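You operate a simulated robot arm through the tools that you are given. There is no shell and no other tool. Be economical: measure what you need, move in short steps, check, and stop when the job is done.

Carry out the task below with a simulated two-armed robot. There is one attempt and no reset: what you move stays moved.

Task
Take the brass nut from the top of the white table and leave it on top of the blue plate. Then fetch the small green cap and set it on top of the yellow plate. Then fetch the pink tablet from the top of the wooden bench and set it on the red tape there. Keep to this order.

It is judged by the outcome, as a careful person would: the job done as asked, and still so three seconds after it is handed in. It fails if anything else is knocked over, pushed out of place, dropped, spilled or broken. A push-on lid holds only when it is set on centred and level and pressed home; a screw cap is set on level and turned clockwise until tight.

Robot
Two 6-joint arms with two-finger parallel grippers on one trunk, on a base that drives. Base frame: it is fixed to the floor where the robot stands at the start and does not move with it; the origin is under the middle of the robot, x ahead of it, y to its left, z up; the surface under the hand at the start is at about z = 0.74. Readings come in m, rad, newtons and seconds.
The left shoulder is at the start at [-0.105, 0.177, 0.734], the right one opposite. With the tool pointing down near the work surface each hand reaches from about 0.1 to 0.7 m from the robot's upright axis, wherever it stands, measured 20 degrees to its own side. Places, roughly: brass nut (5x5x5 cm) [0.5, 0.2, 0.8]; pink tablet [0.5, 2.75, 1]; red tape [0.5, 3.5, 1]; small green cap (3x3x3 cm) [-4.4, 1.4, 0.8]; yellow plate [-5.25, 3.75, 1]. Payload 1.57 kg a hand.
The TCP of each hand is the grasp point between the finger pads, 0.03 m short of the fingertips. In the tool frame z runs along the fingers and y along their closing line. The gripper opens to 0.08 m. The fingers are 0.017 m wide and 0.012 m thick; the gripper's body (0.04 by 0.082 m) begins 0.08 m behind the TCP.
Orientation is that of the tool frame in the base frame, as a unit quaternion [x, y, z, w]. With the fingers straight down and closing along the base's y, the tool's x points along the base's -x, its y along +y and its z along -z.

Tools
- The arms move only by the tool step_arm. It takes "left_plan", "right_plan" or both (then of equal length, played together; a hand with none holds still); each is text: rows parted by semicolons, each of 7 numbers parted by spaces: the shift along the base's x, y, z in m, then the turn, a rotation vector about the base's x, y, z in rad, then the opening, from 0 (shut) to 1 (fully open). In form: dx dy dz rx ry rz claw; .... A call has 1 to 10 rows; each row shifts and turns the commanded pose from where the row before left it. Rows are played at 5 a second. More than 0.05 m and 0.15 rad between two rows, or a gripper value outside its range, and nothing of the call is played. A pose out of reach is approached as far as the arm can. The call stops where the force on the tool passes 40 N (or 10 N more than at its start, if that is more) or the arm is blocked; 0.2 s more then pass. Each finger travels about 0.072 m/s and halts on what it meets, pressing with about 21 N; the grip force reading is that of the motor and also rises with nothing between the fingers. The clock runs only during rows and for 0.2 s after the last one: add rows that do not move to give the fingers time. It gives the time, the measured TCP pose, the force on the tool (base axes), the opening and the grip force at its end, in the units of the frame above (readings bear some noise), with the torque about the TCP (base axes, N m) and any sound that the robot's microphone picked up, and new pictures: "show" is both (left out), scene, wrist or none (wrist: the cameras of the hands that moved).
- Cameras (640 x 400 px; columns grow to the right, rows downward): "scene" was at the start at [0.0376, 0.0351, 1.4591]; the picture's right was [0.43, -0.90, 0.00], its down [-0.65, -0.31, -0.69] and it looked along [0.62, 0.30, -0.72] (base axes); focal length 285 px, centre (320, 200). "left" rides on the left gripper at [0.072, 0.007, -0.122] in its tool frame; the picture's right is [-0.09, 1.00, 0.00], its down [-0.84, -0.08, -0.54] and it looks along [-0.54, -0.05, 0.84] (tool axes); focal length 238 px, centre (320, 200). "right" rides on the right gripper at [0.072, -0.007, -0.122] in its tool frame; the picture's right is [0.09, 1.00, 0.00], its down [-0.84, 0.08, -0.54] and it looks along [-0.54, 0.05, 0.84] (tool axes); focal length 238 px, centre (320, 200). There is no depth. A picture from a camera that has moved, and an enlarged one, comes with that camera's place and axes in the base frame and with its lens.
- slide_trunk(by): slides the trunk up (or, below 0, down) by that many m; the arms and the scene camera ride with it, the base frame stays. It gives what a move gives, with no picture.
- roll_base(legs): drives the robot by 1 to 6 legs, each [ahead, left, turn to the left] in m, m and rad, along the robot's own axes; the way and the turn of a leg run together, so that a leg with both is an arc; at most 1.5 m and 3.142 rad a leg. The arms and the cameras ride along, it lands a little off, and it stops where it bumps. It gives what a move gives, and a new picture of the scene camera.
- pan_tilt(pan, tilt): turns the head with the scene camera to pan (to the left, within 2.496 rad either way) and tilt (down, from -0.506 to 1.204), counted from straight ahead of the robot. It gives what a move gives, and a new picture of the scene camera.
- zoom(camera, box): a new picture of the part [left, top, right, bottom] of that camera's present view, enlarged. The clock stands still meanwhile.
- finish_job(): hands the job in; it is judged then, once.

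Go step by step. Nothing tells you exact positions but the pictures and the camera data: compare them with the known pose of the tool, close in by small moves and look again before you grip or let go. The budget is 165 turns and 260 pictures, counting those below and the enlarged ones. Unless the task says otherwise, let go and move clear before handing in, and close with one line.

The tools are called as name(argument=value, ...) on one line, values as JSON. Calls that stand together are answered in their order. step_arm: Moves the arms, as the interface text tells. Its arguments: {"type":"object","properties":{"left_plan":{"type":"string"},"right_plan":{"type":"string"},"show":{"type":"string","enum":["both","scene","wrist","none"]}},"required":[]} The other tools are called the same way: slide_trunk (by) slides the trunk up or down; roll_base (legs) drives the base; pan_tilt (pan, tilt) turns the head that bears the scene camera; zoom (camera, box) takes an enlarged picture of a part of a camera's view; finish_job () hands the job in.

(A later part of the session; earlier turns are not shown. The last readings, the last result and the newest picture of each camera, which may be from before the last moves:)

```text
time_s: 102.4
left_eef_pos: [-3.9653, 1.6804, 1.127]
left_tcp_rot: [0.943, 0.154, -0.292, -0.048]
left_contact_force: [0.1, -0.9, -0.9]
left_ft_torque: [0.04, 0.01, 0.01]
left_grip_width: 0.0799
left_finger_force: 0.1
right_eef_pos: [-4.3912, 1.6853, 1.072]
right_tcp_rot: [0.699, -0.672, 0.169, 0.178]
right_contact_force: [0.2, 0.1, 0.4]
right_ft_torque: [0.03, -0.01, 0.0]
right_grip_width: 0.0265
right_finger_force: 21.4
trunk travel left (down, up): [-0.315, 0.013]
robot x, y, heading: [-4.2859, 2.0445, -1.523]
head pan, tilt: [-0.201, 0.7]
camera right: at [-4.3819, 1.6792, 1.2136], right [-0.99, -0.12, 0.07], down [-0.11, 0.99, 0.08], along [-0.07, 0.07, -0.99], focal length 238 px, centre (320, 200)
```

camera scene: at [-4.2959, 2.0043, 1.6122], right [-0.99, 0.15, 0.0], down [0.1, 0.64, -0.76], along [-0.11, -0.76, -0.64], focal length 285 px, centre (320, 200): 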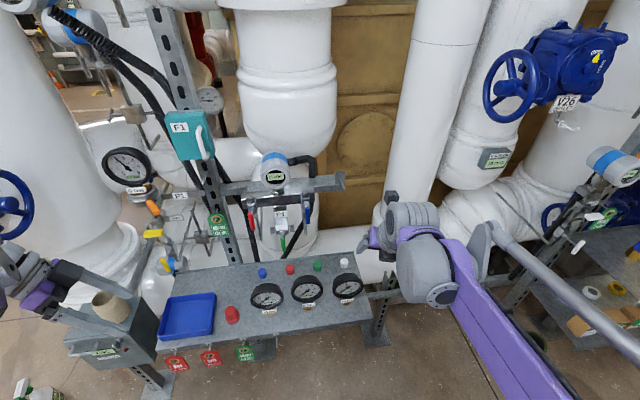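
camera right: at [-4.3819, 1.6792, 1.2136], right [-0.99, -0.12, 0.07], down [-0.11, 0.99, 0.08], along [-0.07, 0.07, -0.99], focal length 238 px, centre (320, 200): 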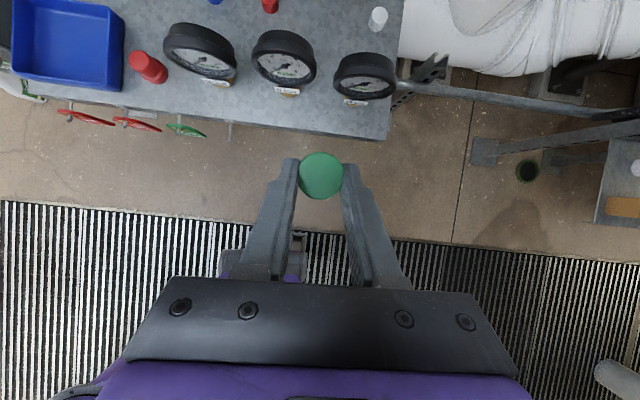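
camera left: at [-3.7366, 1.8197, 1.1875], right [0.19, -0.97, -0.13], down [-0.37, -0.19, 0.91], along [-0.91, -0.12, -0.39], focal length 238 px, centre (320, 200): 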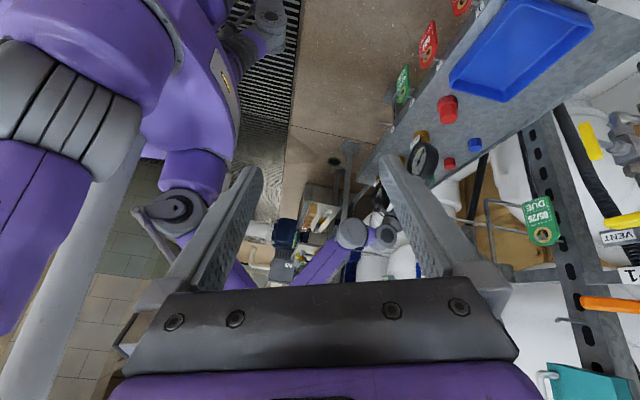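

The cap is held and the shelf is undisturbed. I'll back away, turn to face −x and look toward the yellow plate.

roll_base(legs=[[-0.4, 0, 0], [0, 0, -1.6]])

pan_tilt(pan=-0.95, tilt=0.35)

```text
time_s: 106.5
left_eef_pos: [-4.177, 1.9589, 1.1216]
left_tcp_rot: [0.954, -0.047, -0.272, -0.116]
left_contact_force: [0.0, 0.9, -0.3]
left_ft_torque: [-0.01, 0.03, -0.03]
left_grip_width: 0.08
left_finger_force: 0.1
right_eef_pos: [-4.5607, 2.1294, 1.0694]
right_tcp_rot: [-0.545, 0.804, -0.123, -0.201]
right_contact_force: [-0.1, 0.5, -0.2]
right_ft_torque: [0.0, 0.03, 0.02]
right_grip_width: 0.0277
right_finger_force: 20.5
trunk travel left (down, up): [-0.315, 0.013]
robot x, y, heading: [-4.3096, 2.4347, -1.941]
head pan, tilt: [-0.201, 0.7]
stopped in leg 2: the robot was blocked; the commanded pose is now the measured one
camera scene: at [-4.3457, 2.3828, 1.6113], right [-0.84, 0.55, 0.0], down [0.36, 0.55, -0.75], along [-0.41, -0.63, -0.66], focal length 285 px, centre (320, 200)
```

scene: 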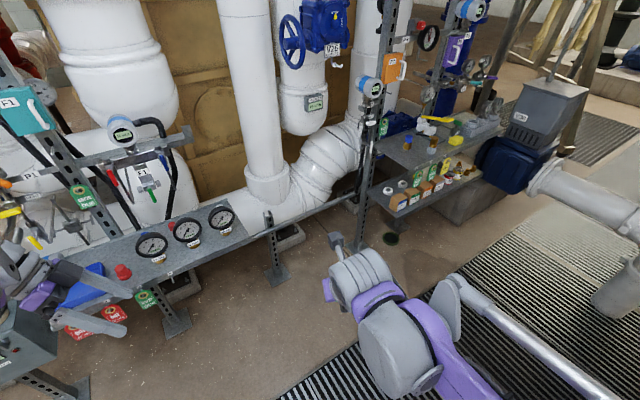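

```text
time_s: 107.6
left_eef_pos: [-4.1785, 1.9567, 1.1203]
left_tcp_rot: [0.954, -0.048, -0.271, -0.117]
left_contact_force: [-0.5, 0.4, 0.1]
left_ft_torque: [0.05, 0.01, 0.01]
left_grip_width: 0.0799
left_finger_force: 0.1
right_eef_pos: [-4.5625, 2.1316, 1.0679]
right_tcp_rot: [-0.542, 0.807, -0.123, -0.201]
right_contact_force: [-0.7, -1.5, 0.2]
right_ft_torque: [-0.01, -0.01, 0.01]
right_grip_width: 0.0277
right_finger_force: 20.9
trunk travel left (down, up): [-0.315, 0.013]
robot x, y, heading: [-4.3052, 2.4434, -1.953]
head pan, tilt: [-0.949, 0.351]
camera scene: at [-4.3916, 2.4293, 1.643], right [-0.24, 0.97, 0.02], down [0.34, 0.1, -0.93], along [-0.91, -0.22, -0.36], focal length 285 px, centre (320, 200)
```

scene: 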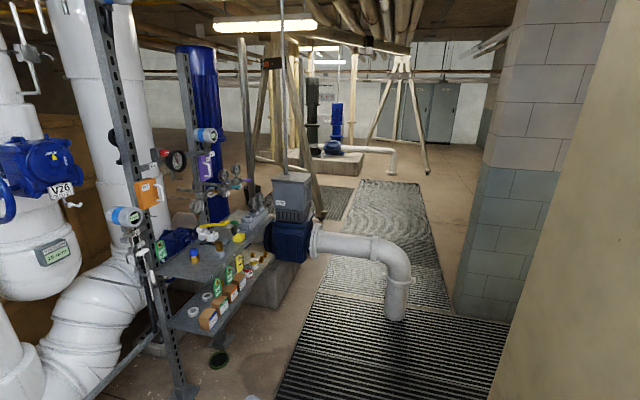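

Something blocked the turn. I'll look around to find out what it was.

pan_tilt(pan=-2.2, tilt=0.5)

pan_tilt(pan=2.3, tilt=0.5)

```text
time_s: 109.0
left_eef_pos: [-4.179, 1.9569, 1.1203]
left_tcp_rot: [0.954, -0.05, -0.271, -0.118]
left_contact_force: [0.1, 0.0, 0.7]
left_ft_torque: [-0.06, -0.01, -0.04]
left_grip_width: 0.08
left_finger_force: 0.1
right_eef_pos: [-4.5632, 2.1318, 1.0692]
right_tcp_rot: [-0.542, 0.806, -0.122, -0.201]
right_contact_force: [1.3, -0.2, 0.7]
right_ft_torque: [0.0, 0.04, 0.02]
right_grip_width: 0.0273
right_finger_force: 21.2
trunk travel left (down, up): [-0.315, 0.013]
robot x, y, heading: [-4.3064, 2.4394, -1.95]
head pan, tilt: [-2.201, 0.499]
camera scene: at [-4.3494, 2.5287, 1.6316], right [0.85, 0.53, 0.02], down [0.26, -0.39, -0.88], along [-0.46, 0.75, -0.47], focal length 285 px, centre (320, 200)
```

scene: 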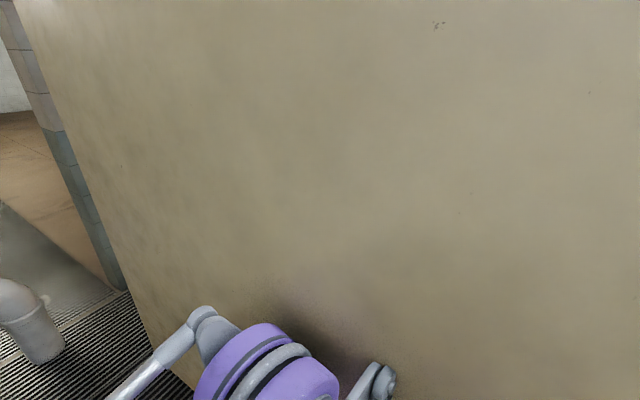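

```text
time_s: 112.6
left_eef_pos: [-4.1799, 1.9572, 1.1197]
left_tcp_rot: [0.954, -0.049, -0.27, -0.118]
left_contact_force: [-0.4, -0.2, 0.9]
left_ft_torque: [0.01, 0.0, -0.02]
left_grip_width: 0.0802
left_finger_force: 0.1
right_eef_pos: [-4.5623, 2.1325, 1.0678]
right_tcp_rot: [-0.542, 0.806, -0.122, -0.201]
right_contact_force: [-1.3, -0.2, -0.2]
right_ft_torque: [-0.01, 0.01, 0.0]
right_grip_width: 0.0274
right_finger_force: 21.5
trunk travel left (down, up): [-0.315, 0.013]
robot x, y, heading: [-4.3028, 2.4396, -1.953]
head pan, tilt: [2.3, 0.499]
camera scene: at [-4.2149, 2.4829, 1.6318], right [0.34, -0.94, -0.01], down [-0.44, -0.15, -0.88], along [0.83, 0.31, -0.47], focal length 285 px, centre (320, 200)
```

scene: 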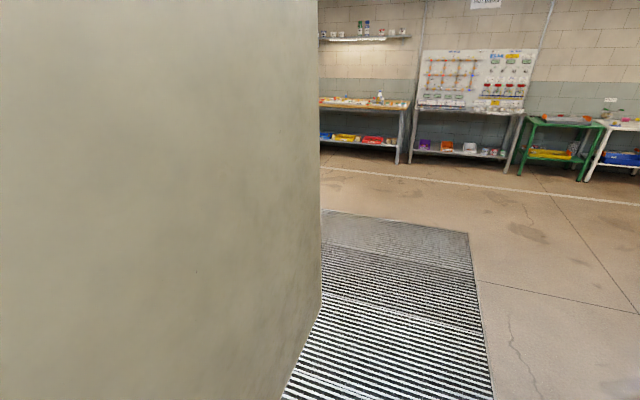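

My right elbow just reached the tank wall. I'll move away from it and strafe west along the lane, keeping this heading, then look north past the end of the tank.

roll_base(legs=[[0.16, 0, 0], [0.28, -0.75, 0]])

pan_tilt(pan=-2.45, tilt=0.35)

```text
time_s: 120.4
left_eef_pos: [-4.9929, 1.8285, 1.128]
left_tcp_rot: [0.954, -0.04, -0.277, -0.105]
left_contact_force: [-0.4, 0.8, -0.5]
left_ft_torque: [0.02, -0.03, 0.01]
left_grip_width: 0.0798
left_finger_force: 0.1
right_eef_pos: [-5.3835, 1.9948, 1.0743]
right_tcp_rot: [-0.551, 0.798, -0.129, -0.208]
right_contact_force: [-0.2, 1.2, 0.3]
right_ft_torque: [0.0, 0.0, -0.02]
right_grip_width: 0.0277
right_finger_force: 21.1
trunk travel left (down, up): [-0.315, 0.013]
robot x, y, heading: [-5.1375, 2.287, -1.93]
head pan, tilt: [2.3, 0.499]
camera scene: at [-5.0391, 2.3624, 1.6299], right [0.37, -0.93, 0.0], down [-0.45, -0.18, -0.88], along [0.82, 0.32, -0.48], focal length 285 px, centre (320, 200)
```

scene: 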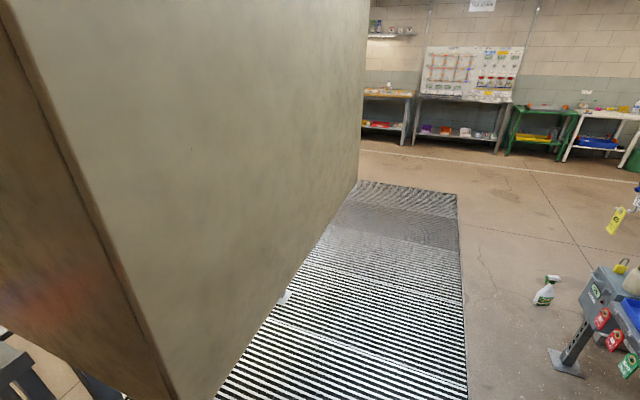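

```text
time_s: 124.2
left_eef_pos: [-4.9939, 1.8277, 1.1272]
left_tcp_rot: [0.955, -0.039, -0.276, -0.105]
left_contact_force: [0.5, -0.7, -0.6]
left_ft_torque: [0.02, -0.01, -0.02]
left_grip_width: 0.08
left_finger_force: 0.2
right_eef_pos: [-5.3819, 1.994, 1.0744]
right_tcp_rot: [-0.551, 0.798, -0.13, -0.207]
right_contact_force: [0.2, -0.1, 0.8]
right_ft_torque: [0.01, -0.04, 0.0]
right_grip_width: 0.0275
right_finger_force: 21.0
trunk travel left (down, up): [-0.315, 0.013]
robot x, y, heading: [-5.1458, 2.2876, -1.928]
head pan, tilt: [-2.45, 0.351]
camera scene: at [-5.1545, 2.417, 1.6436], right [0.94, 0.33, 0.0], down [0.11, -0.32, -0.94], along [-0.31, 0.89, -0.34], focal length 285 px, centre (320, 200)
```

scene: 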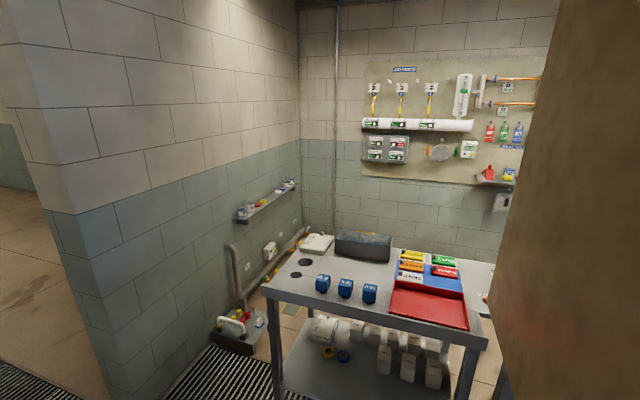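

There's a grey table past the tank with blue cubes, a red tray and coloured plates. I'll enlarge it.

zoom(camera="scene", box=[260, 215, 500, 365])

zoom(camera="scene", box=[380, 240, 480, 303])

```text
2.67 times, centred on (380, 290) of scene
camera zoom: at [-5.1545, 2.417, 1.6436], right [0.94, 0.33, 0.0], down [0.11, -0.32, -0.94], along [-0.31, 0.89, -0.34], focal length 760 px, centre (160, -40)
```

zoom: 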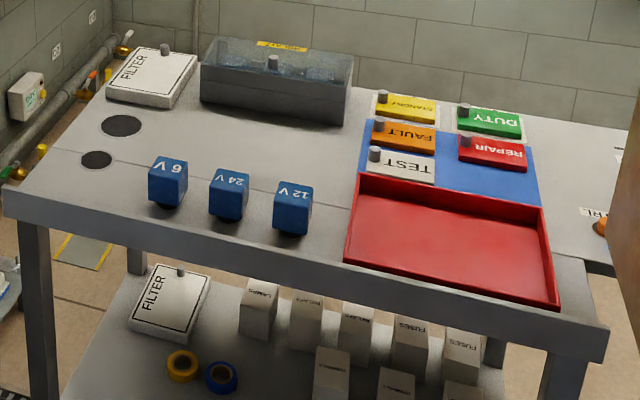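

```text
6.35 times, centred on (430, 272) of scene
camera zoom: at [-5.1545, 2.417, 1.6436], right [0.94, 0.33, 0.0], down [0.11, -0.32, -0.94], along [-0.31, 0.89, -0.34], focal length 1811 px, centre (-378, -254)
```

zoom: 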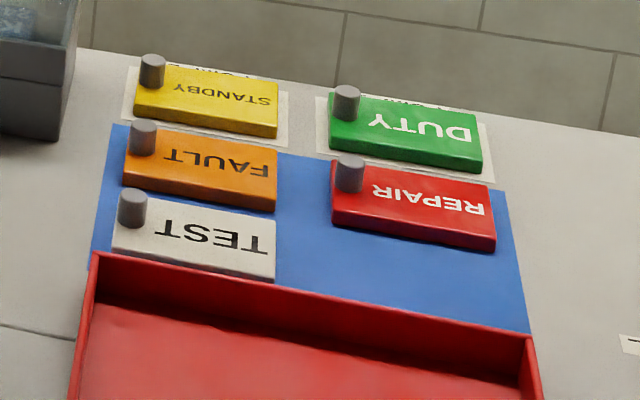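

The yellow plate is the "STANDBY" one at about (−5.13, 3.74), near the table's back edge. Before choosing a side to approach from, I'll look at the base footprint.

pan_tilt(pan=0, tilt=1.2)

```text
time_s: 126.4
left_eef_pos: [-4.9931, 1.8271, 1.1268]
left_tcp_rot: [0.954, -0.04, -0.277, -0.105]
left_contact_force: [0.2, 0.5, 0.2]
left_ft_torque: [0.02, 0.0, 0.0]
left_grip_width: 0.0799
left_finger_force: 0.1
right_eef_pos: [-5.3823, 1.9952, 1.0739]
right_tcp_rot: [-0.551, 0.798, -0.13, -0.207]
right_contact_force: [1.1, 0.8, -1.3]
right_ft_torque: [-0.02, 0.01, 0.01]
right_grip_width: 0.0281
right_finger_force: 20.9
trunk travel left (down, up): [-0.315, 0.013]
robot x, y, heading: [-5.1395, 2.2882, -1.929]
head pan, tilt: [0.0, 1.201]
camera scene: at [-5.1433, 2.2767, 1.5763], right [-0.94, 0.35, 0.0], down [0.32, 0.87, -0.36], along [-0.13, -0.34, -0.93], focal length 285 px, centre (320, 200)
```

scene: 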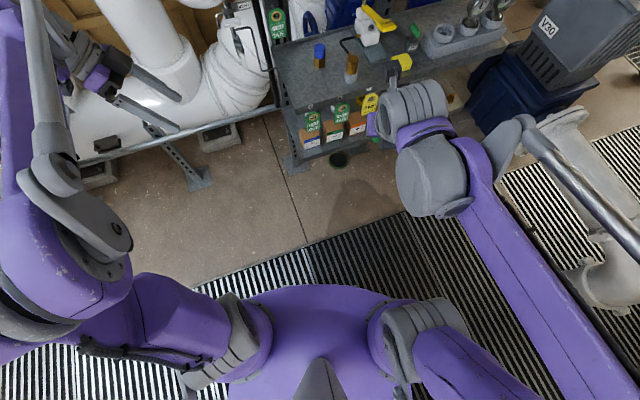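

The trunk and base reach less than 0.2 m ahead of the robot's axis, so I can get close to the table from the south. I'll move to the middle of the open area and turn to face north.

roll_base(legs=[[-0.09, -0.36, 0], [0, 0, -2.78]])

pan_tilt(pan=-0.2, tilt=0.55)

```text
time_s: 136.7
left_eef_pos: [-5.751, 2.8794, 1.1279]
left_tcp_rot: [-0.127, 0.947, -0.056, 0.291]
left_contact_force: [-0.3, -0.6, 0.5]
left_ft_torque: [-0.01, -0.02, -0.02]
left_grip_width: 0.0799
left_finger_force: 0.0
right_eef_pos: [-5.3297, 2.8562, 1.0748]
right_tcp_rot: [0.689, 0.682, 0.181, -0.164]
right_contact_force: [0.6, -0.5, 0.7]
right_ft_torque: [-0.03, 0.04, -0.02]
right_grip_width: 0.0282
right_finger_force: 20.8
trunk travel left (down, up): [-0.315, 0.013]
robot x, y, heading: [-5.459, 2.5001, 1.57]
head pan, tilt: [0.0, 1.201]
camera scene: at [-5.4534, 2.5122, 1.5763], right [1.0, 0.0, 0.0], down [0.0, -0.93, -0.36], along [0.0, 0.36, -0.93], focal length 285 px, centre (320, 200)
```

scene: 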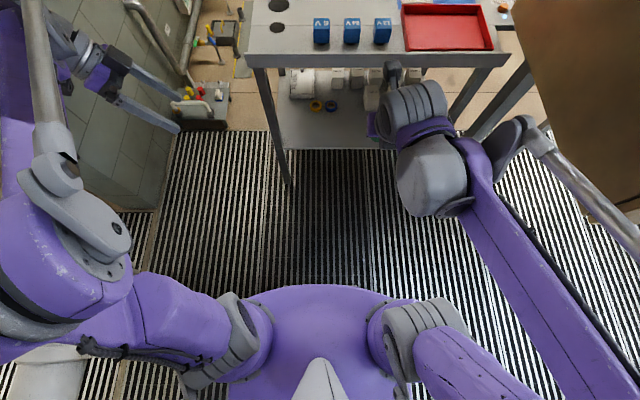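

```text
time_s: 137.8
left_eef_pos: [-5.752, 2.8798, 1.1279]
left_tcp_rot: [-0.128, 0.947, -0.055, 0.29]
left_contact_force: [1.0, -1.1, 0.2]
left_ft_torque: [0.03, 0.01, -0.01]
left_grip_width: 0.0799
left_finger_force: 0.1
right_eef_pos: [-5.3297, 2.858, 1.0751]
right_tcp_rot: [0.689, 0.682, 0.182, -0.165]
right_contact_force: [-0.1, -0.6, 0.3]
right_ft_torque: [0.0, 0.01, 0.01]
right_grip_width: 0.028
right_finger_force: 20.8
trunk travel left (down, up): [-0.315, 0.013]
robot x, y, heading: [-5.4524, 2.4975, 1.566]
head pan, tilt: [-0.201, 0.55]
camera scene: at [-5.4354, 2.5442, 1.6253], right [0.98, -0.2, 0.0], down [-0.11, -0.51, -0.85], along [0.17, 0.83, -0.52], focal length 285 px, centre (320, 200)
```

scene: 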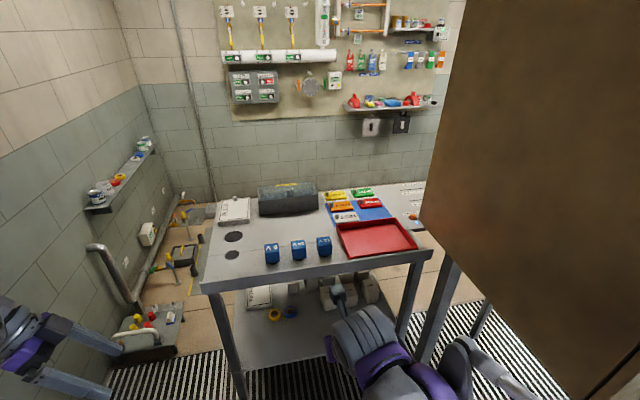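

Two views put the yellow plate near (−5.135, 3.63, 0.97) and the table top near 0.93, with its front edge at about y=3.2. I'll raise the hand, tuck the left arm back a bit and drive forward.

step_arm(right_plan="0 -0.01 0.03 0 0 0 0.15;0 -0.01 0.03 0 0 0 0.15;0 0 0 0 0 0 0.15", left_plan="0 -0.04 0.02 0 0 0 1;0 -0.04 0.02 0 0 0 1;0 -0.02 0 0 0 0 1", show="none")

roll_base(legs=[[0.4, -0.03, 0]])

pan_tilt(pan=-0.35, tilt=0.8)

```text
time_s: 138.6
left_eef_pos: [-5.7544, 2.7783, 1.1674]
left_tcp_rot: [-0.127, 0.947, -0.055, 0.289]
left_contact_force: [-0.6, -0.4, 0.2]
left_ft_torque: [0.01, 0.01, 0.0]
left_grip_width: 0.0801
left_finger_force: 0.1
right_eef_pos: [-5.3306, 2.8356, 1.1341]
right_tcp_rot: [0.688, 0.683, 0.182, -0.164]
right_contact_force: [-0.7, 0.6, -0.6]
right_ft_torque: [0.02, 0.0, 0.0]
right_grip_width: 0.0281
right_finger_force: 21.3
trunk travel left (down, up): [-0.315, 0.013]
robot x, y, heading: [-5.4566, 2.4974, 1.57]
head pan, tilt: [-0.201, 0.55]
```

```text
time_s: 141.1
left_eef_pos: [-5.7284, 3.1724, 1.1665]
left_tcp_rot: [-0.133, 0.946, -0.055, 0.29]
left_contact_force: [-0.1, -0.6, 0.6]
left_ft_torque: [-0.01, 0.01, 0.02]
left_grip_width: 0.0797
left_finger_force: 0.0
right_eef_pos: [-5.3048, 3.2344, 1.1331]
right_tcp_rot: [0.685, 0.686, 0.181, -0.165]
right_contact_force: [0.5, 0.2, 0.3]
right_ft_torque: [-0.02, -0.01, -0.02]
right_grip_width: 0.0283
right_finger_force: 21.4
trunk travel left (down, up): [-0.315, 0.013]
robot x, y, heading: [-5.428, 2.8922, 1.58]
head pan, tilt: [-0.201, 0.55]
camera scene: at [-5.4074, 2.9421, 1.6252], right [0.98, -0.19, 0.0], down [-0.1, -0.51, -0.85], along [0.16, 0.84, -0.52], focal length 285 px, centre (320, 200)
```

scene: 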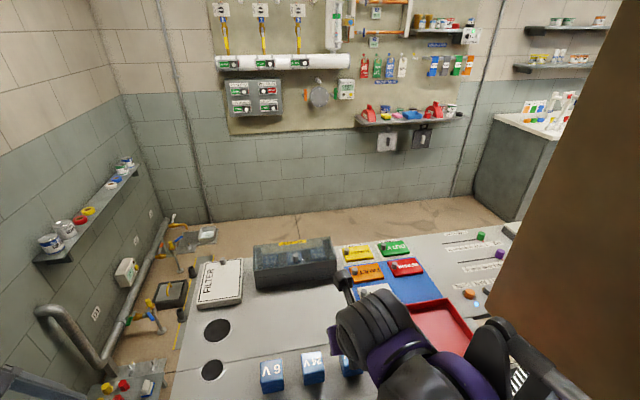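

```text
time_s: 141.8
left_eef_pos: [-5.7281, 3.1738, 1.1655]
left_tcp_rot: [-0.133, 0.946, -0.055, 0.29]
left_contact_force: [0.1, 0.4, -0.6]
left_ft_torque: [-0.01, 0.02, 0.0]
left_grip_width: 0.0799
left_finger_force: 0.1
right_eef_pos: [-5.3037, 3.2348, 1.1339]
right_tcp_rot: [0.685, 0.686, 0.18, -0.165]
right_contact_force: [-0.1, 0.2, 0.1]
right_ft_torque: [0.05, -0.03, 0.02]
right_grip_width: 0.0281
right_finger_force: 20.9
trunk travel left (down, up): [-0.315, 0.013]
robot x, y, heading: [-5.426, 2.8981, 1.577]
head pan, tilt: [-0.351, 0.799]
camera scene: at [-5.3976, 2.9305, 1.6041], right [0.94, -0.34, 0.0], down [-0.24, -0.67, -0.7], along [0.23, 0.66, -0.72], focal length 285 px, centre (320, 200)
```

scene: 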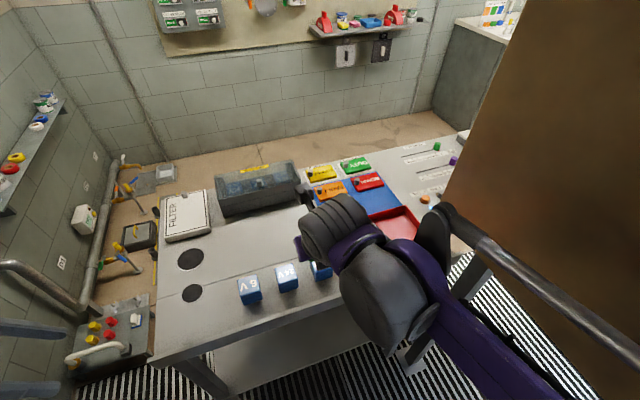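

zoom(camera="scene", box=[280, 140, 440, 240])

```text
4.00 times, centred on (360, 190) of scene
camera zoom: at [-5.3976, 2.9305, 1.6041], right [0.94, -0.34, 0.0], down [-0.24, -0.67, -0.7], along [0.23, 0.66, -0.72], focal length 1141 px, centre (160, 240)
```

zoom: 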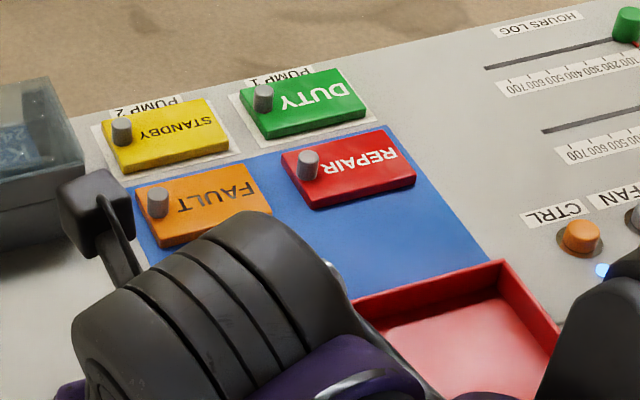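

The plate's free part is at about (−5.125, 3.665), with its top near z=0.94. I'll drive 0.1 m further forward, then extend the hand toward it with a slight clockwise yaw.

roll_base(legs=[[0.11, 0, 0]])

step_arm(right_plan="0.02 0.04 0 0 0 -0.08 0.15;0.02 0.04 0 0 0 -0.08 0.15;0.02 0.04 0 0 0 -0.08 0.15;0.02 0.03 0 0 0 -0.08 0.15;0.02 0.03 0 0 0 -0.08 0.15;0 0 0 0 0 0 0.15", show="both")

```text
time_s: 143.0
left_eef_pos: [-5.7289, 3.2796, 1.1667]
left_tcp_rot: [-0.132, 0.946, -0.055, 0.29]
left_contact_force: [0.0, -0.5, -0.2]
left_ft_torque: [-0.05, 0.02, 0.03]
left_grip_width: 0.0798
left_finger_force: 0.1
right_eef_pos: [-5.3046, 3.3401, 1.1338]
right_tcp_rot: [0.686, 0.685, 0.181, -0.165]
right_contact_force: [-0.2, 0.6, -1.2]
right_ft_torque: [0.02, -0.05, 0.03]
right_grip_width: 0.0279
right_finger_force: 20.9
trunk travel left (down, up): [-0.315, 0.013]
robot x, y, heading: [-5.4284, 3.0073, 1.575]
head pan, tilt: [-0.351, 0.799]
camera scene: at [-5.3981, 3.0358, 1.6037], right [0.94, -0.34, 0.0], down [-0.24, -0.67, -0.7], along [0.24, 0.66, -0.72], focal length 285 px, centre (320, 200)
```

scene: 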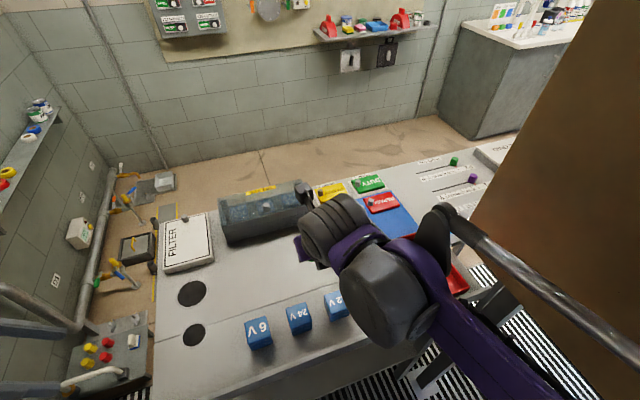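

```text
time_s: 144.4
left_eef_pos: [-5.7284, 3.2791, 1.1667]
left_tcp_rot: [-0.132, 0.946, -0.054, 0.291]
left_contact_force: [0.0, 0.4, -0.4]
left_ft_torque: [0.02, 0.01, 0.0]
left_grip_width: 0.08
left_finger_force: 0.1
right_eef_pos: [-5.2036, 3.5171, 1.1364]
right_tcp_rot: [0.808, 0.535, 0.209, -0.126]
right_contact_force: [0.0, 0.1, -0.3]
right_ft_torque: [0.0, -0.02, -0.01]
right_grip_width: 0.028
right_finger_force: 21.2
trunk travel left (down, up): [-0.315, 0.013]
robot x, y, heading: [-5.4279, 3.0013, 1.577]
head pan, tilt: [-0.351, 0.799]
camera scene: at [-5.3984, 3.0357, 1.604], right [0.94, -0.34, 0.0], down [-0.24, -0.67, -0.7], along [0.24, 0.66, -0.72], focal length 285 px, centre (320, 200)
camera right: at [-5.21, 3.526, 1.2776], right [0.95, -0.32, 0.06], down [-0.32, -0.94, 0.08], along [0.03, -0.1, -0.99], focal length 238 px, centre (320, 200)
```

scene: 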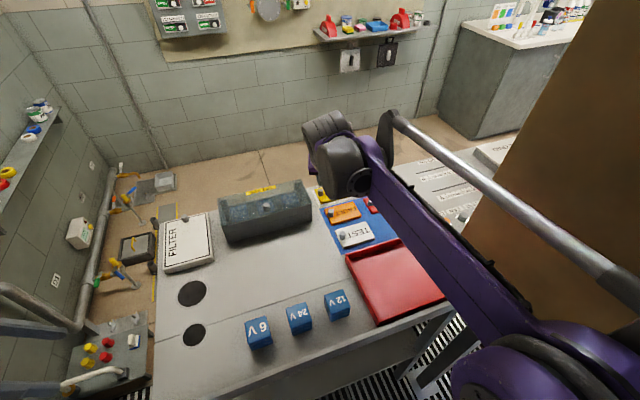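
right: 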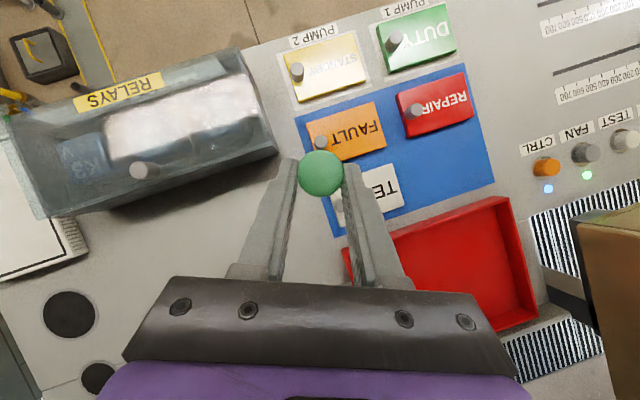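

The plate spans x −5.188 to −5.087 and y 3.626 to 3.693, with its knob at the left end. I'll move the cap above the clear right half.

step_arm(right_plan="0.0192 0.033 0 0 0 0 0.15;0.0192 0.033 0 0 0 0 0.15;0.0192 0.033 0 0 0 0 0.15;0.0192 0.033 0 0 0 0 0.15;0 0 -0.03 0 0 0 0.15;0 0 -0.03 0 0 0 0.15;0 0 0 0 0 0 0.15", show="both")

```text
time_s: 146.0
left_eef_pos: [-5.7284, 3.279, 1.1668]
left_tcp_rot: [-0.133, 0.946, -0.054, 0.291]
left_contact_force: [-0.5, -0.5, 0.0]
left_ft_torque: [0.0, -0.01, -0.01]
left_grip_width: 0.08
left_finger_force: 0.1
right_eef_pos: [-5.1286, 3.6543, 1.0758]
right_tcp_rot: [0.808, 0.536, 0.21, -0.126]
right_contact_force: [0.0, 0.1, -1.1]
right_ft_torque: [0.0, -0.01, 0.05]
right_grip_width: 0.0279
right_finger_force: 20.8
trunk travel left (down, up): [-0.315, 0.013]
robot x, y, heading: [-5.4269, 3.0042, 1.576]
head pan, tilt: [-0.351, 0.799]
camera scene: at [-5.3983, 3.0365, 1.604], right [0.94, -0.34, 0.0], down [-0.24, -0.67, -0.7], along [0.24, 0.66, -0.72], focal length 285 px, centre (320, 200)
camera right: at [-5.1358, 3.6614, 1.2167], right [0.95, -0.32, 0.06], down [-0.32, -0.94, 0.08], along [0.03, -0.1, -0.99], focal length 238 px, centre (320, 200)
```

scene: 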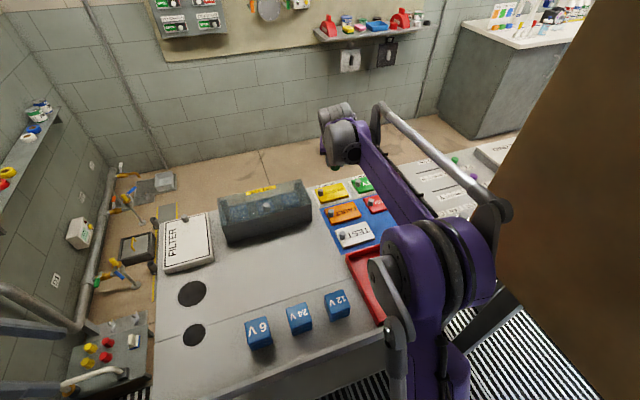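
right: 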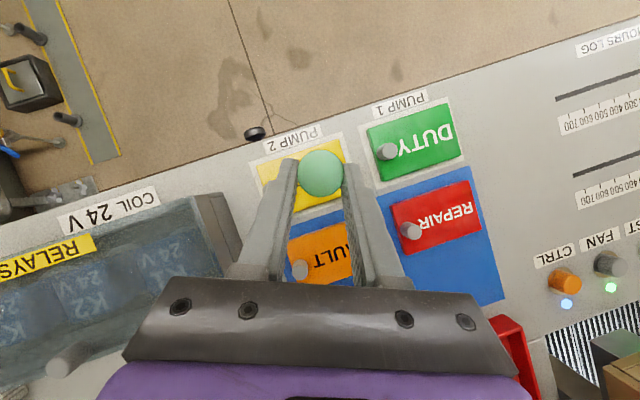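

step_arm(right_plan="0.004 -0.005 -0.03 0 0 0 0.15;0 0 -0.03 0 0 0 0.15;0 0 -0.015 0 0 0 0.15;0 0 0 0 0 0 0.15", show="wrist")

zoom(camera="scene", box=[290, 130, 410, 220])

```text
time_s: 147.0
left_eef_pos: [-5.7284, 3.2792, 1.1681]
left_tcp_rot: [-0.133, 0.946, -0.055, 0.29]
left_contact_force: [-0.8, -0.3, -0.1]
left_ft_torque: [0.0, -0.02, 0.02]
left_grip_width: 0.08
left_finger_force: 0.1
right_eef_pos: [-5.1225, 3.6474, 0.9984]
right_tcp_rot: [0.809, 0.535, 0.21, -0.125]
right_contact_force: [0.4, 0.1, -0.4]
right_ft_torque: [-0.01, 0.04, 0.0]
right_grip_width: 0.0281
right_finger_force: 21.3
trunk travel left (down, up): [-0.315, 0.013]
robot x, y, heading: [-5.4247, 3.007, 1.573]
head pan, tilt: [-0.351, 0.799]
camera right: at [-5.1299, 3.6551, 1.1402], right [0.95, -0.32, 0.06], down [-0.32, -0.94, 0.08], along [0.03, -0.1, -0.99], focal length 238 px, centre (320, 200)
```

right: 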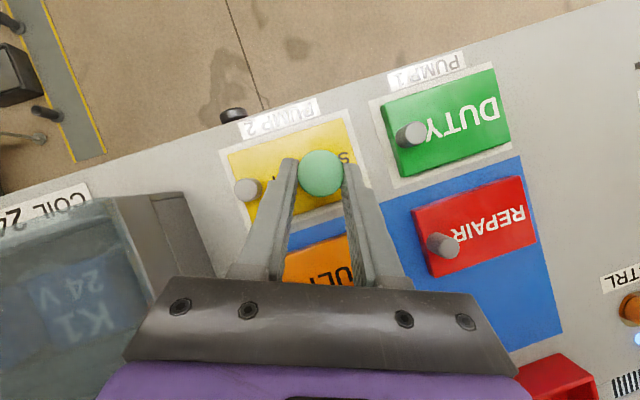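

```text
4.44 times, centred on (350, 175) of scene
camera zoom: at [-5.3982, 3.0365, 1.604], right [0.94, -0.34, 0.0], down [-0.24, -0.67, -0.7], along [0.24, 0.66, -0.72], focal length 1267 px, centre (187, 311)
```

zoom: 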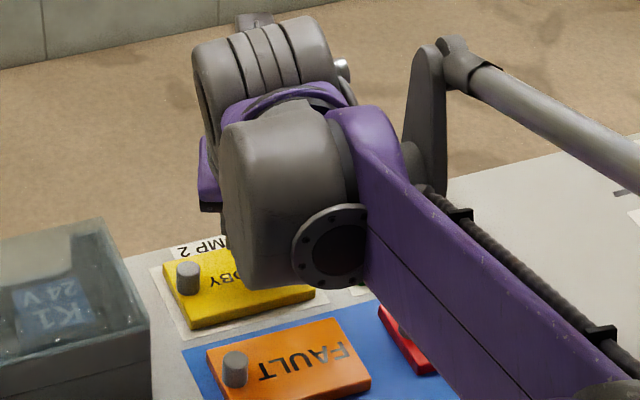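

The cap is about 2 cm above the plate and the hand clears the relay box. I'll creep down while watching the force.

step_arm(right_plan="0 0 -0.005 0 0 0 0.15;0 0 -0.004 0 0 0 0.15;0 0 0 0 0 0 0.15", show="none")

step_arm(right_plan="0 0 -0.003 0 0 0 0.15;0 0 0 0 0 0 0.15", show="none")

step_arm(right_plan="0 0 -0.003 0 0 0 0.15;0 0 0 0 0 0 0.15", show="wrist")

```text
time_s: 147.8
left_eef_pos: [-5.7277, 3.2802, 1.1671]
left_tcp_rot: [-0.132, 0.946, -0.054, 0.291]
left_contact_force: [-1.0, -0.5, 0.0]
left_ft_torque: [-0.01, -0.03, -0.02]
left_grip_width: 0.0799
left_finger_force: 0.1
right_eef_pos: [-5.1232, 3.6471, 0.9896]
right_tcp_rot: [0.808, 0.535, 0.21, -0.126]
right_contact_force: [0.0, 1.0, 0.6]
right_ft_torque: [-0.02, 0.0, 0.01]
right_grip_width: 0.0279
right_finger_force: 20.3
trunk travel left (down, up): [-0.315, 0.013]
robot x, y, heading: [-5.4288, 3.002, 1.578]
head pan, tilt: [-0.351, 0.799]
```

```text
time_s: 148.4
left_eef_pos: [-5.7281, 3.2794, 1.1665]
left_tcp_rot: [-0.133, 0.946, -0.055, 0.29]
left_contact_force: [0.1, -0.1, -0.3]
left_ft_torque: [0.0, 0.0, -0.03]
left_grip_width: 0.08
left_finger_force: 0.0
right_eef_pos: [-5.1229, 3.6459, 0.9868]
right_tcp_rot: [0.809, 0.535, 0.21, -0.125]
right_contact_force: [0.6, 1.3, -0.4]
right_ft_torque: [0.04, 0.0, 0.03]
right_grip_width: 0.0281
right_finger_force: 21.2
trunk travel left (down, up): [-0.315, 0.013]
robot x, y, heading: [-5.4253, 3.0018, 1.579]
head pan, tilt: [-0.351, 0.799]
```

```text
time_s: 149.0
left_eef_pos: [-5.7288, 3.2808, 1.167]
left_tcp_rot: [-0.132, 0.946, -0.055, 0.29]
left_contact_force: [-0.5, 0.1, 0.3]
left_ft_torque: [-0.01, -0.01, 0.0]
left_grip_width: 0.08
left_finger_force: 0.1
right_eef_pos: [-5.1227, 3.6475, 0.9838]
right_tcp_rot: [0.809, 0.535, 0.21, -0.126]
right_contact_force: [-0.4, 0.5, -0.6]
right_ft_torque: [0.02, 0.03, 0.01]
right_grip_width: 0.0284
right_finger_force: 21.0
trunk travel left (down, up): [-0.315, 0.013]
robot x, y, heading: [-5.4292, 3.0033, 1.575]
head pan, tilt: [-0.351, 0.799]
camera right: at [-5.1306, 3.6554, 1.1249], right [0.95, -0.32, 0.06], down [-0.32, -0.94, 0.08], along [0.03, -0.1, -0.99], focal length 238 px, centre (320, 200)
```

right: 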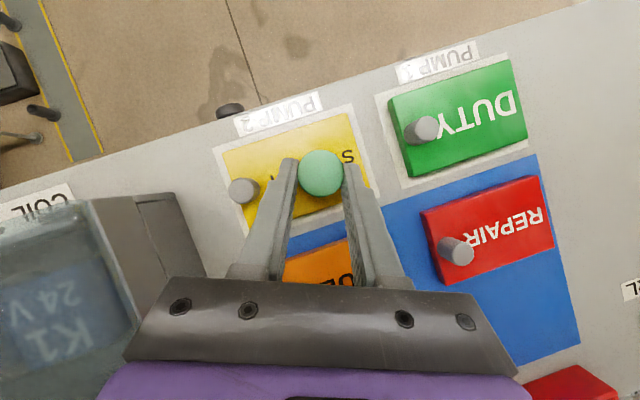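

The cap is slightly low on the plate, so I'll shift it 6 mm toward the middle and keep creeping down.

step_arm(right_plan="0.002 0.006 -0.003 0 0 0 0.15;0 0 0 0 0 0 0.15", show="none")

step_arm(right_plan="0 0 -0.003 0 0 0 0.15;0 0 0 0 0 0 0.15", show="none")

step_arm(right_plan="0 0 -0.002 0 0 0 0.15;0 0 0 0 0 0 0.15", show="none")

```text
time_s: 149.6
left_eef_pos: [-5.7289, 3.28, 1.1663]
left_tcp_rot: [-0.133, 0.946, -0.053, 0.291]
left_contact_force: [0.5, 0.1, -0.4]
left_ft_torque: [0.01, -0.02, -0.01]
left_grip_width: 0.0799
left_finger_force: 0.0
right_eef_pos: [-5.1213, 3.6526, 0.981]
right_tcp_rot: [0.808, 0.535, 0.21, -0.126]
right_contact_force: [0.1, -0.3, -0.5]
right_ft_torque: [-0.01, -0.01, 0.01]
right_grip_width: 0.0282
right_finger_force: 21.2
trunk travel left (down, up): [-0.315, 0.013]
robot x, y, heading: [-5.4256, 3.0037, 1.574]
head pan, tilt: [-0.351, 0.799]
```

```text
time_s: 150.2
left_eef_pos: [-5.7286, 3.2792, 1.1674]
left_tcp_rot: [-0.133, 0.946, -0.055, 0.29]
left_contact_force: [-0.9, -0.2, 0.8]
left_ft_torque: [0.01, 0.01, -0.01]
left_grip_width: 0.0801
left_finger_force: 0.0
right_eef_pos: [-5.1208, 3.6539, 0.9787]
right_tcp_rot: [0.809, 0.535, 0.21, -0.126]
right_contact_force: [-0.1, -0.6, 0.3]
right_ft_torque: [0.01, -0.02, 0.0]
right_grip_width: 0.0284
right_finger_force: 20.7
trunk travel left (down, up): [-0.315, 0.013]
robot x, y, heading: [-5.4295, 3.0012, 1.574]
head pan, tilt: [-0.351, 0.799]
```

```text
time_s: 150.8
left_eef_pos: [-5.728, 3.2804, 1.1669]
left_tcp_rot: [-0.132, 0.946, -0.054, 0.289]
left_contact_force: [0.2, 0.4, 0.5]
left_ft_torque: [0.0, -0.03, -0.01]
left_grip_width: 0.0799
left_finger_force: 0.0
right_eef_pos: [-5.1211, 3.653, 0.9758]
right_tcp_rot: [0.808, 0.536, 0.21, -0.126]
right_contact_force: [-0.1, -0.4, 0.2]
right_ft_torque: [-0.03, 0.03, 0.01]
right_grip_width: 0.0279
right_finger_force: 20.3
trunk travel left (down, up): [-0.315, 0.013]
robot x, y, heading: [-5.4261, 3.0039, 1.579]
head pan, tilt: [-0.351, 0.799]
```

step_arm(right_plan="0 0 -0.002 0 0 0 0.15;0 0 0 0 0 0 0.15", show="none")

step_arm(right_plan="0 0 -0.002 0 0 0 0.15;0 0 0 0 0 0 0.15", show="wrist")

```text
time_s: 151.4
left_eef_pos: [-5.7291, 3.2798, 1.1664]
left_tcp_rot: [-0.133, 0.946, -0.053, 0.291]
left_contact_force: [0.0, 0.5, 0.7]
left_ft_torque: [-0.03, 0.01, 0.04]
left_grip_width: 0.0797
left_finger_force: 0.1
right_eef_pos: [-5.1215, 3.6522, 0.9754]
right_tcp_rot: [0.808, 0.535, 0.211, -0.127]
right_contact_force: [-1.4, 1.4, 4.3]
right_ft_torque: [0.2, 0.04, -0.02]
right_grip_width: 0.0282
right_finger_force: 20.5
trunk travel left (down, up): [-0.315, 0.013]
robot x, y, heading: [-5.4287, 3.0039, 1.579]
head pan, tilt: [-0.351, 0.799]
```

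```text
time_s: 152.0
left_eef_pos: [-5.7287, 3.278, 1.1671]
left_tcp_rot: [-0.132, 0.946, -0.054, 0.291]
left_contact_force: [-0.6, -0.6, -0.4]
left_ft_torque: [0.0, 0.03, 0.0]
left_grip_width: 0.08
left_finger_force: 0.0
right_eef_pos: [-5.121, 3.6515, 0.973]
right_tcp_rot: [0.808, 0.535, 0.211, -0.126]
right_contact_force: [-0.2, 2.9, 17.4]
right_ft_torque: [0.45, -0.04, 0.01]
right_grip_width: 0.0281
right_finger_force: 20.7
trunk travel left (down, up): [-0.315, 0.013]
robot x, y, heading: [-5.4277, 3.0026, 1.576]
head pan, tilt: [-0.351, 0.799]
camera right: at [-5.1281, 3.6599, 1.1153], right [0.95, -0.32, 0.06], down [-0.32, -0.94, 0.08], along [0.04, -0.1, -0.99], focal length 238 px, centre (320, 200)
```

right: 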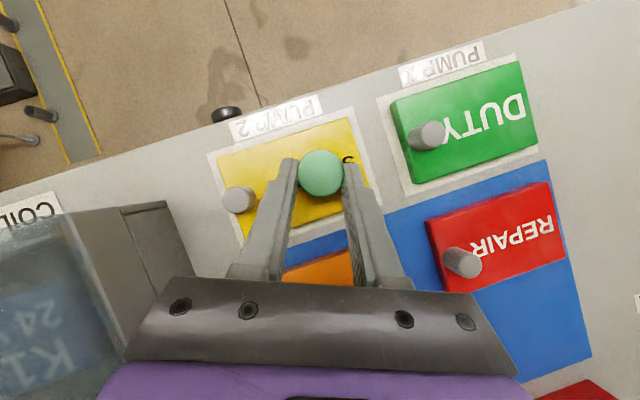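

Contact at 17 N, and the cap is seated. I'll ease off 1 mm, open to half width and withdraw along the tool axis.

step_arm(right_plan="0 0 0.001 0 0 0 0.15;0 0 0 0 0 0 0.4;0 0 0 0 0 0 0.5;0 0 0 0 0 0 0.5;-0.004 -0.0085 0.0176 0 0 0 0.5;-0.006 -0.013 0.0264 0 0 0 0.5;-0.008 -0.017 0.035 0 0 0 0.5;-0.008 -0.017 0.035 0 0 0 0.5;0 0 0 0 0 0 0.5", show="wrist")

zoom(camera="right", box=[220, 30, 420, 155])

```text
time_s: 154.0
left_eef_pos: [-5.7281, 3.2805, 1.167]
left_tcp_rot: [-0.133, 0.946, -0.054, 0.29]
left_contact_force: [-0.5, 0.4, -0.6]
left_ft_torque: [-0.01, 0.03, 0.01]
left_grip_width: 0.0798
left_finger_force: 0.1
right_eef_pos: [-5.1478, 3.5982, 1.0842]
right_tcp_rot: [0.808, 0.536, 0.21, -0.126]
right_contact_force: [0.0, 0.8, -0.2]
right_ft_torque: [-0.01, -0.02, 0.04]
right_grip_width: 0.0403
right_finger_force: 0.2
trunk travel left (down, up): [-0.315, 0.013]
robot x, y, heading: [-5.4262, 3.0051, 1.58]
head pan, tilt: [-0.351, 0.799]
camera right: at [-5.1541, 3.6056, 1.2251], right [0.95, -0.32, 0.06], down [-0.32, -0.94, 0.08], along [0.03, -0.1, -0.99], focal length 238 px, centre (320, 200)
```

right: 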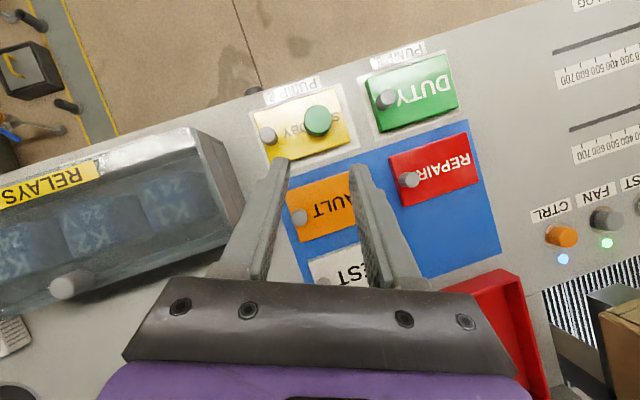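

```text
3.20 times, centred on (320, 92) of right
camera zoom: at [-5.1541, 3.6056, 1.2251], right [0.95, -0.32, 0.06], down [-0.32, -0.94, 0.08], along [0.03, -0.1, -0.99], focal length 763 px, centre (320, 544)
```

zoom: 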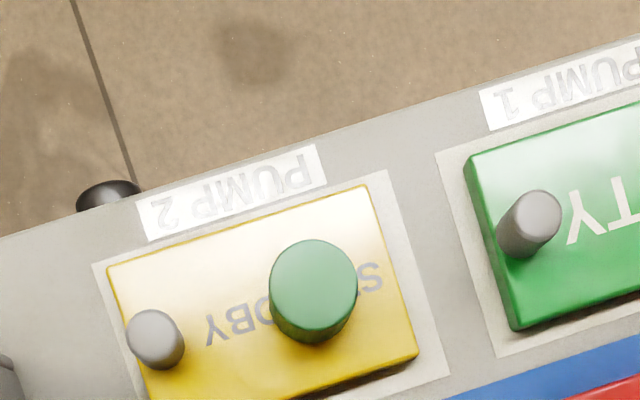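

The green cap sits upright on the yellow plate. I'll retract the right arm, and once clear I'll undo the half roll.

step_arm(right_plan="-0.01 -0.03 0.03 0 0 0.08 0.5;-0.02 -0.04 0.02 0 0 0.08 0.5;-0.025 -0.04 0.01 0 0 0.08 0.5;-0.025 -0.04 0 0 0 0.08 0.5;-0.025 -0.04 0 0 0 0.08 0.5;-0.02 -0.04 0 0 0 0 0.5;0 -0.03 0 0 0 0 0.5;0 0 0 0 0 0 0.5", show="none")

roll_base(legs=[[-0.6, 0, 0]])

```text
time_s: 155.8
left_eef_pos: [-5.7287, 3.2801, 1.1667]
left_tcp_rot: [-0.133, 0.946, -0.054, 0.29]
left_contact_force: [0.2, 0.6, 0.0]
left_ft_torque: [0.0, -0.02, 0.02]
left_grip_width: 0.0801
left_finger_force: 0.0
right_eef_pos: [-5.2919, 3.3349, 1.1459]
right_tcp_rot: [0.685, 0.686, 0.18, -0.166]
right_contact_force: [-0.9, 0.4, -0.2]
right_ft_torque: [-0.01, 0.0, 0.01]
right_grip_width: 0.0401
right_finger_force: 0.0
right hand out of reach, approached as far as the arm can: row 4, 5
trunk travel left (down, up): [-0.315, 0.013]
robot x, y, heading: [-5.4267, 3.0028, 1.575]
head pan, tilt: [-0.351, 0.799]
```

```text
time_s: 159.2
left_eef_pos: [-5.7246, 2.6819, 1.1662]
left_tcp_rot: [-0.129, 0.947, -0.056, 0.289]
left_contact_force: [-0.1, 0.9, -0.7]
left_ft_torque: [-0.01, -0.02, 0.0]
left_grip_width: 0.08
left_finger_force: 0.2
right_eef_pos: [-5.2884, 2.7337, 1.1456]
right_tcp_rot: [0.688, 0.684, 0.182, -0.164]
right_contact_force: [0.6, -0.2, 0.8]
right_ft_torque: [0.03, -0.01, -0.01]
right_grip_width: 0.0399
right_finger_force: 0.0
trunk travel left (down, up): [-0.315, 0.013]
robot x, y, heading: [-5.424, 2.4062, 1.571]
head pan, tilt: [-0.351, 0.799]
camera scene: at [-5.3965, 2.4358, 1.6041], right [0.94, -0.34, 0.0], down [-0.25, -0.67, -0.7], along [0.24, 0.65, -0.72], focal length 285 px, centre (320, 200)
```

scene: 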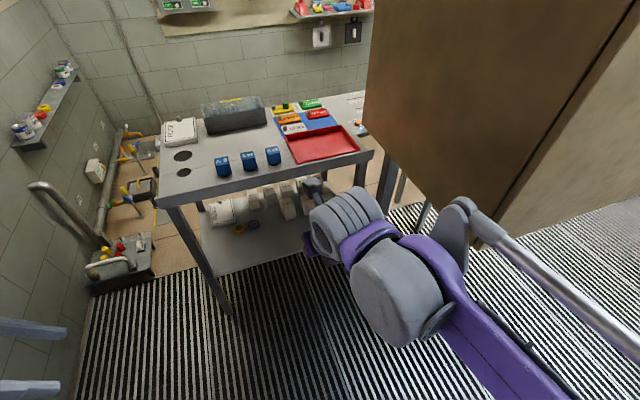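

I'll unroll the right hand and straighten both hands to point down.

step_arm(right_plan="0 0 0 0 0.071 -0.132 0.8;0 0 0 0 0.071 -0.132 0.8;0 0 0 0 0.071 -0.132 0.8;0 0 0 0 0.071 -0.132 0.8;0 0 0 0 0.071 -0.132 0.8;0 0 0 0 0.071 -0.132 0.8;0 0 0 0 0.071 -0.132 0.8;0 0 0 0 0.071 -0.132 0.8;0 0 0 0 0.071 -0.132 0.8;0 0 0 0 0.071 -0.132 0.8", left_plan="0 0 0 0 0.15 0 1;0 0 0 0 0.15 0 1;0 0 0 0 0.15 0 1;0 0 0 0 0.15 0 1;0 0 0 0 0 0.15 1;0 0 0 0 0 0.15 1;0 0 0 0 0 0.15 1;0 0 0 0 0 0.15 1;0 0 0 0 0 0.15 1;0 0 0 0 0 0.15 1", show="none")

step_arm(right_plan="0 0 0 0 0.071 -0.132 0.8;0 0 0 0 0.071 -0.132 0.8;0 0 0 0 0.071 -0.132 0.8;0 0 0 0 0.071 -0.132 0.8;0 0 0 0 0.071 -0.132 0.8;0 0 0 0 0.071 -0.132 0.8;0 0 0 0 0.071 -0.132 0.8;0 0 0 0 0.071 -0.132 0.8;0 0 0 0 0.071 -0.132 0.8;0 0 0 0 0.071 -0.132 0.8", left_plan="0 0 0 0 0 0.13 1;0 0 0 0 0 0.13 1;0 0 0 0 0 0.14 1;0 0 0 0 0 0 1;0 0 0 0 0 0 1;0 0 0 0 0 0 1;0 0 0 0 0 0 1;0 0 0 0 0 0 1;0 0 0 0 0 0 1;0 0 0 0 0 0 1", show="none")

step_arm(right_plan="0 0 0 0 0.071 -0.132 0.8;0 0 0 -0.12 0 0 0.8;0 0 0 -0.12 0 0 0.8;0 0 0 -0.12 0 0 0.8;0 0 0 -0.12 0 0 0.8;0 0 0 0 0 0 0.8", show="none")

```text
time_s: 161.4
left_eef_pos: [-5.7254, 2.6814, 1.1669]
left_tcp_rot: [-0.557, 0.83, -0.014, 0.004]
left_contact_force: [0.1, 0.3, 0.1]
left_ft_torque: [0.0, 0.01, -0.01]
left_grip_width: 0.08
left_finger_force: 0.1
right_eef_pos: [-5.2888, 2.7334, 1.1455]
right_tcp_rot: [0.972, 0.033, 0.009, -0.233]
right_contact_force: [0.4, 0.1, 1.0]
right_ft_torque: [0.01, 0.02, 0.0]
right_grip_width: 0.064
right_finger_force: 0.1
trunk travel left (down, up): [-0.315, 0.013]
robot x, y, heading: [-5.4265, 2.4012, 1.571]
head pan, tilt: [-0.351, 0.799]
```

```text
time_s: 163.6
left_eef_pos: [-5.7238, 2.681, 1.1662]
left_tcp_rot: [0.71, -0.704, 0.012, -0.007]
left_contact_force: [-0.5, -0.1, -1.3]
left_ft_torque: [0.02, 0.01, 0.01]
left_grip_width: 0.08
left_finger_force: 0.0
right_eef_pos: [-5.2878, 2.7328, 1.1443]
right_tcp_rot: [0.735, -0.633, -0.167, -0.176]
right_contact_force: [0.3, -0.5, -0.2]
right_ft_torque: [-0.01, 0.0, 0.03]
right_grip_width: 0.0639
right_finger_force: 0.0
trunk travel left (down, up): [-0.315, 0.013]
robot x, y, heading: [-5.4271, 2.4046, 1.571]
head pan, tilt: [-0.351, 0.799]
```

```text
time_s: 165.0
left_eef_pos: [-5.7262, 2.6795, 1.1663]
left_tcp_rot: [0.71, -0.704, 0.013, -0.007]
left_contact_force: [0.2, -0.3, -0.2]
left_ft_torque: [-0.01, -0.01, -0.01]
left_grip_width: 0.08
left_finger_force: 0.0
right_eef_pos: [-5.2872, 2.7321, 1.1453]
right_tcp_rot: [-0.705, 0.709, 0.013, -0.005]
right_contact_force: [0.4, 0.1, 0.4]
right_ft_torque: [0.01, 0.02, 0.03]
right_grip_width: 0.0639
right_finger_force: 0.0
trunk travel left (down, up): [-0.315, 0.013]
robot x, y, heading: [-5.4291, 2.4044, 1.573]
head pan, tilt: [-0.351, 0.799]
```

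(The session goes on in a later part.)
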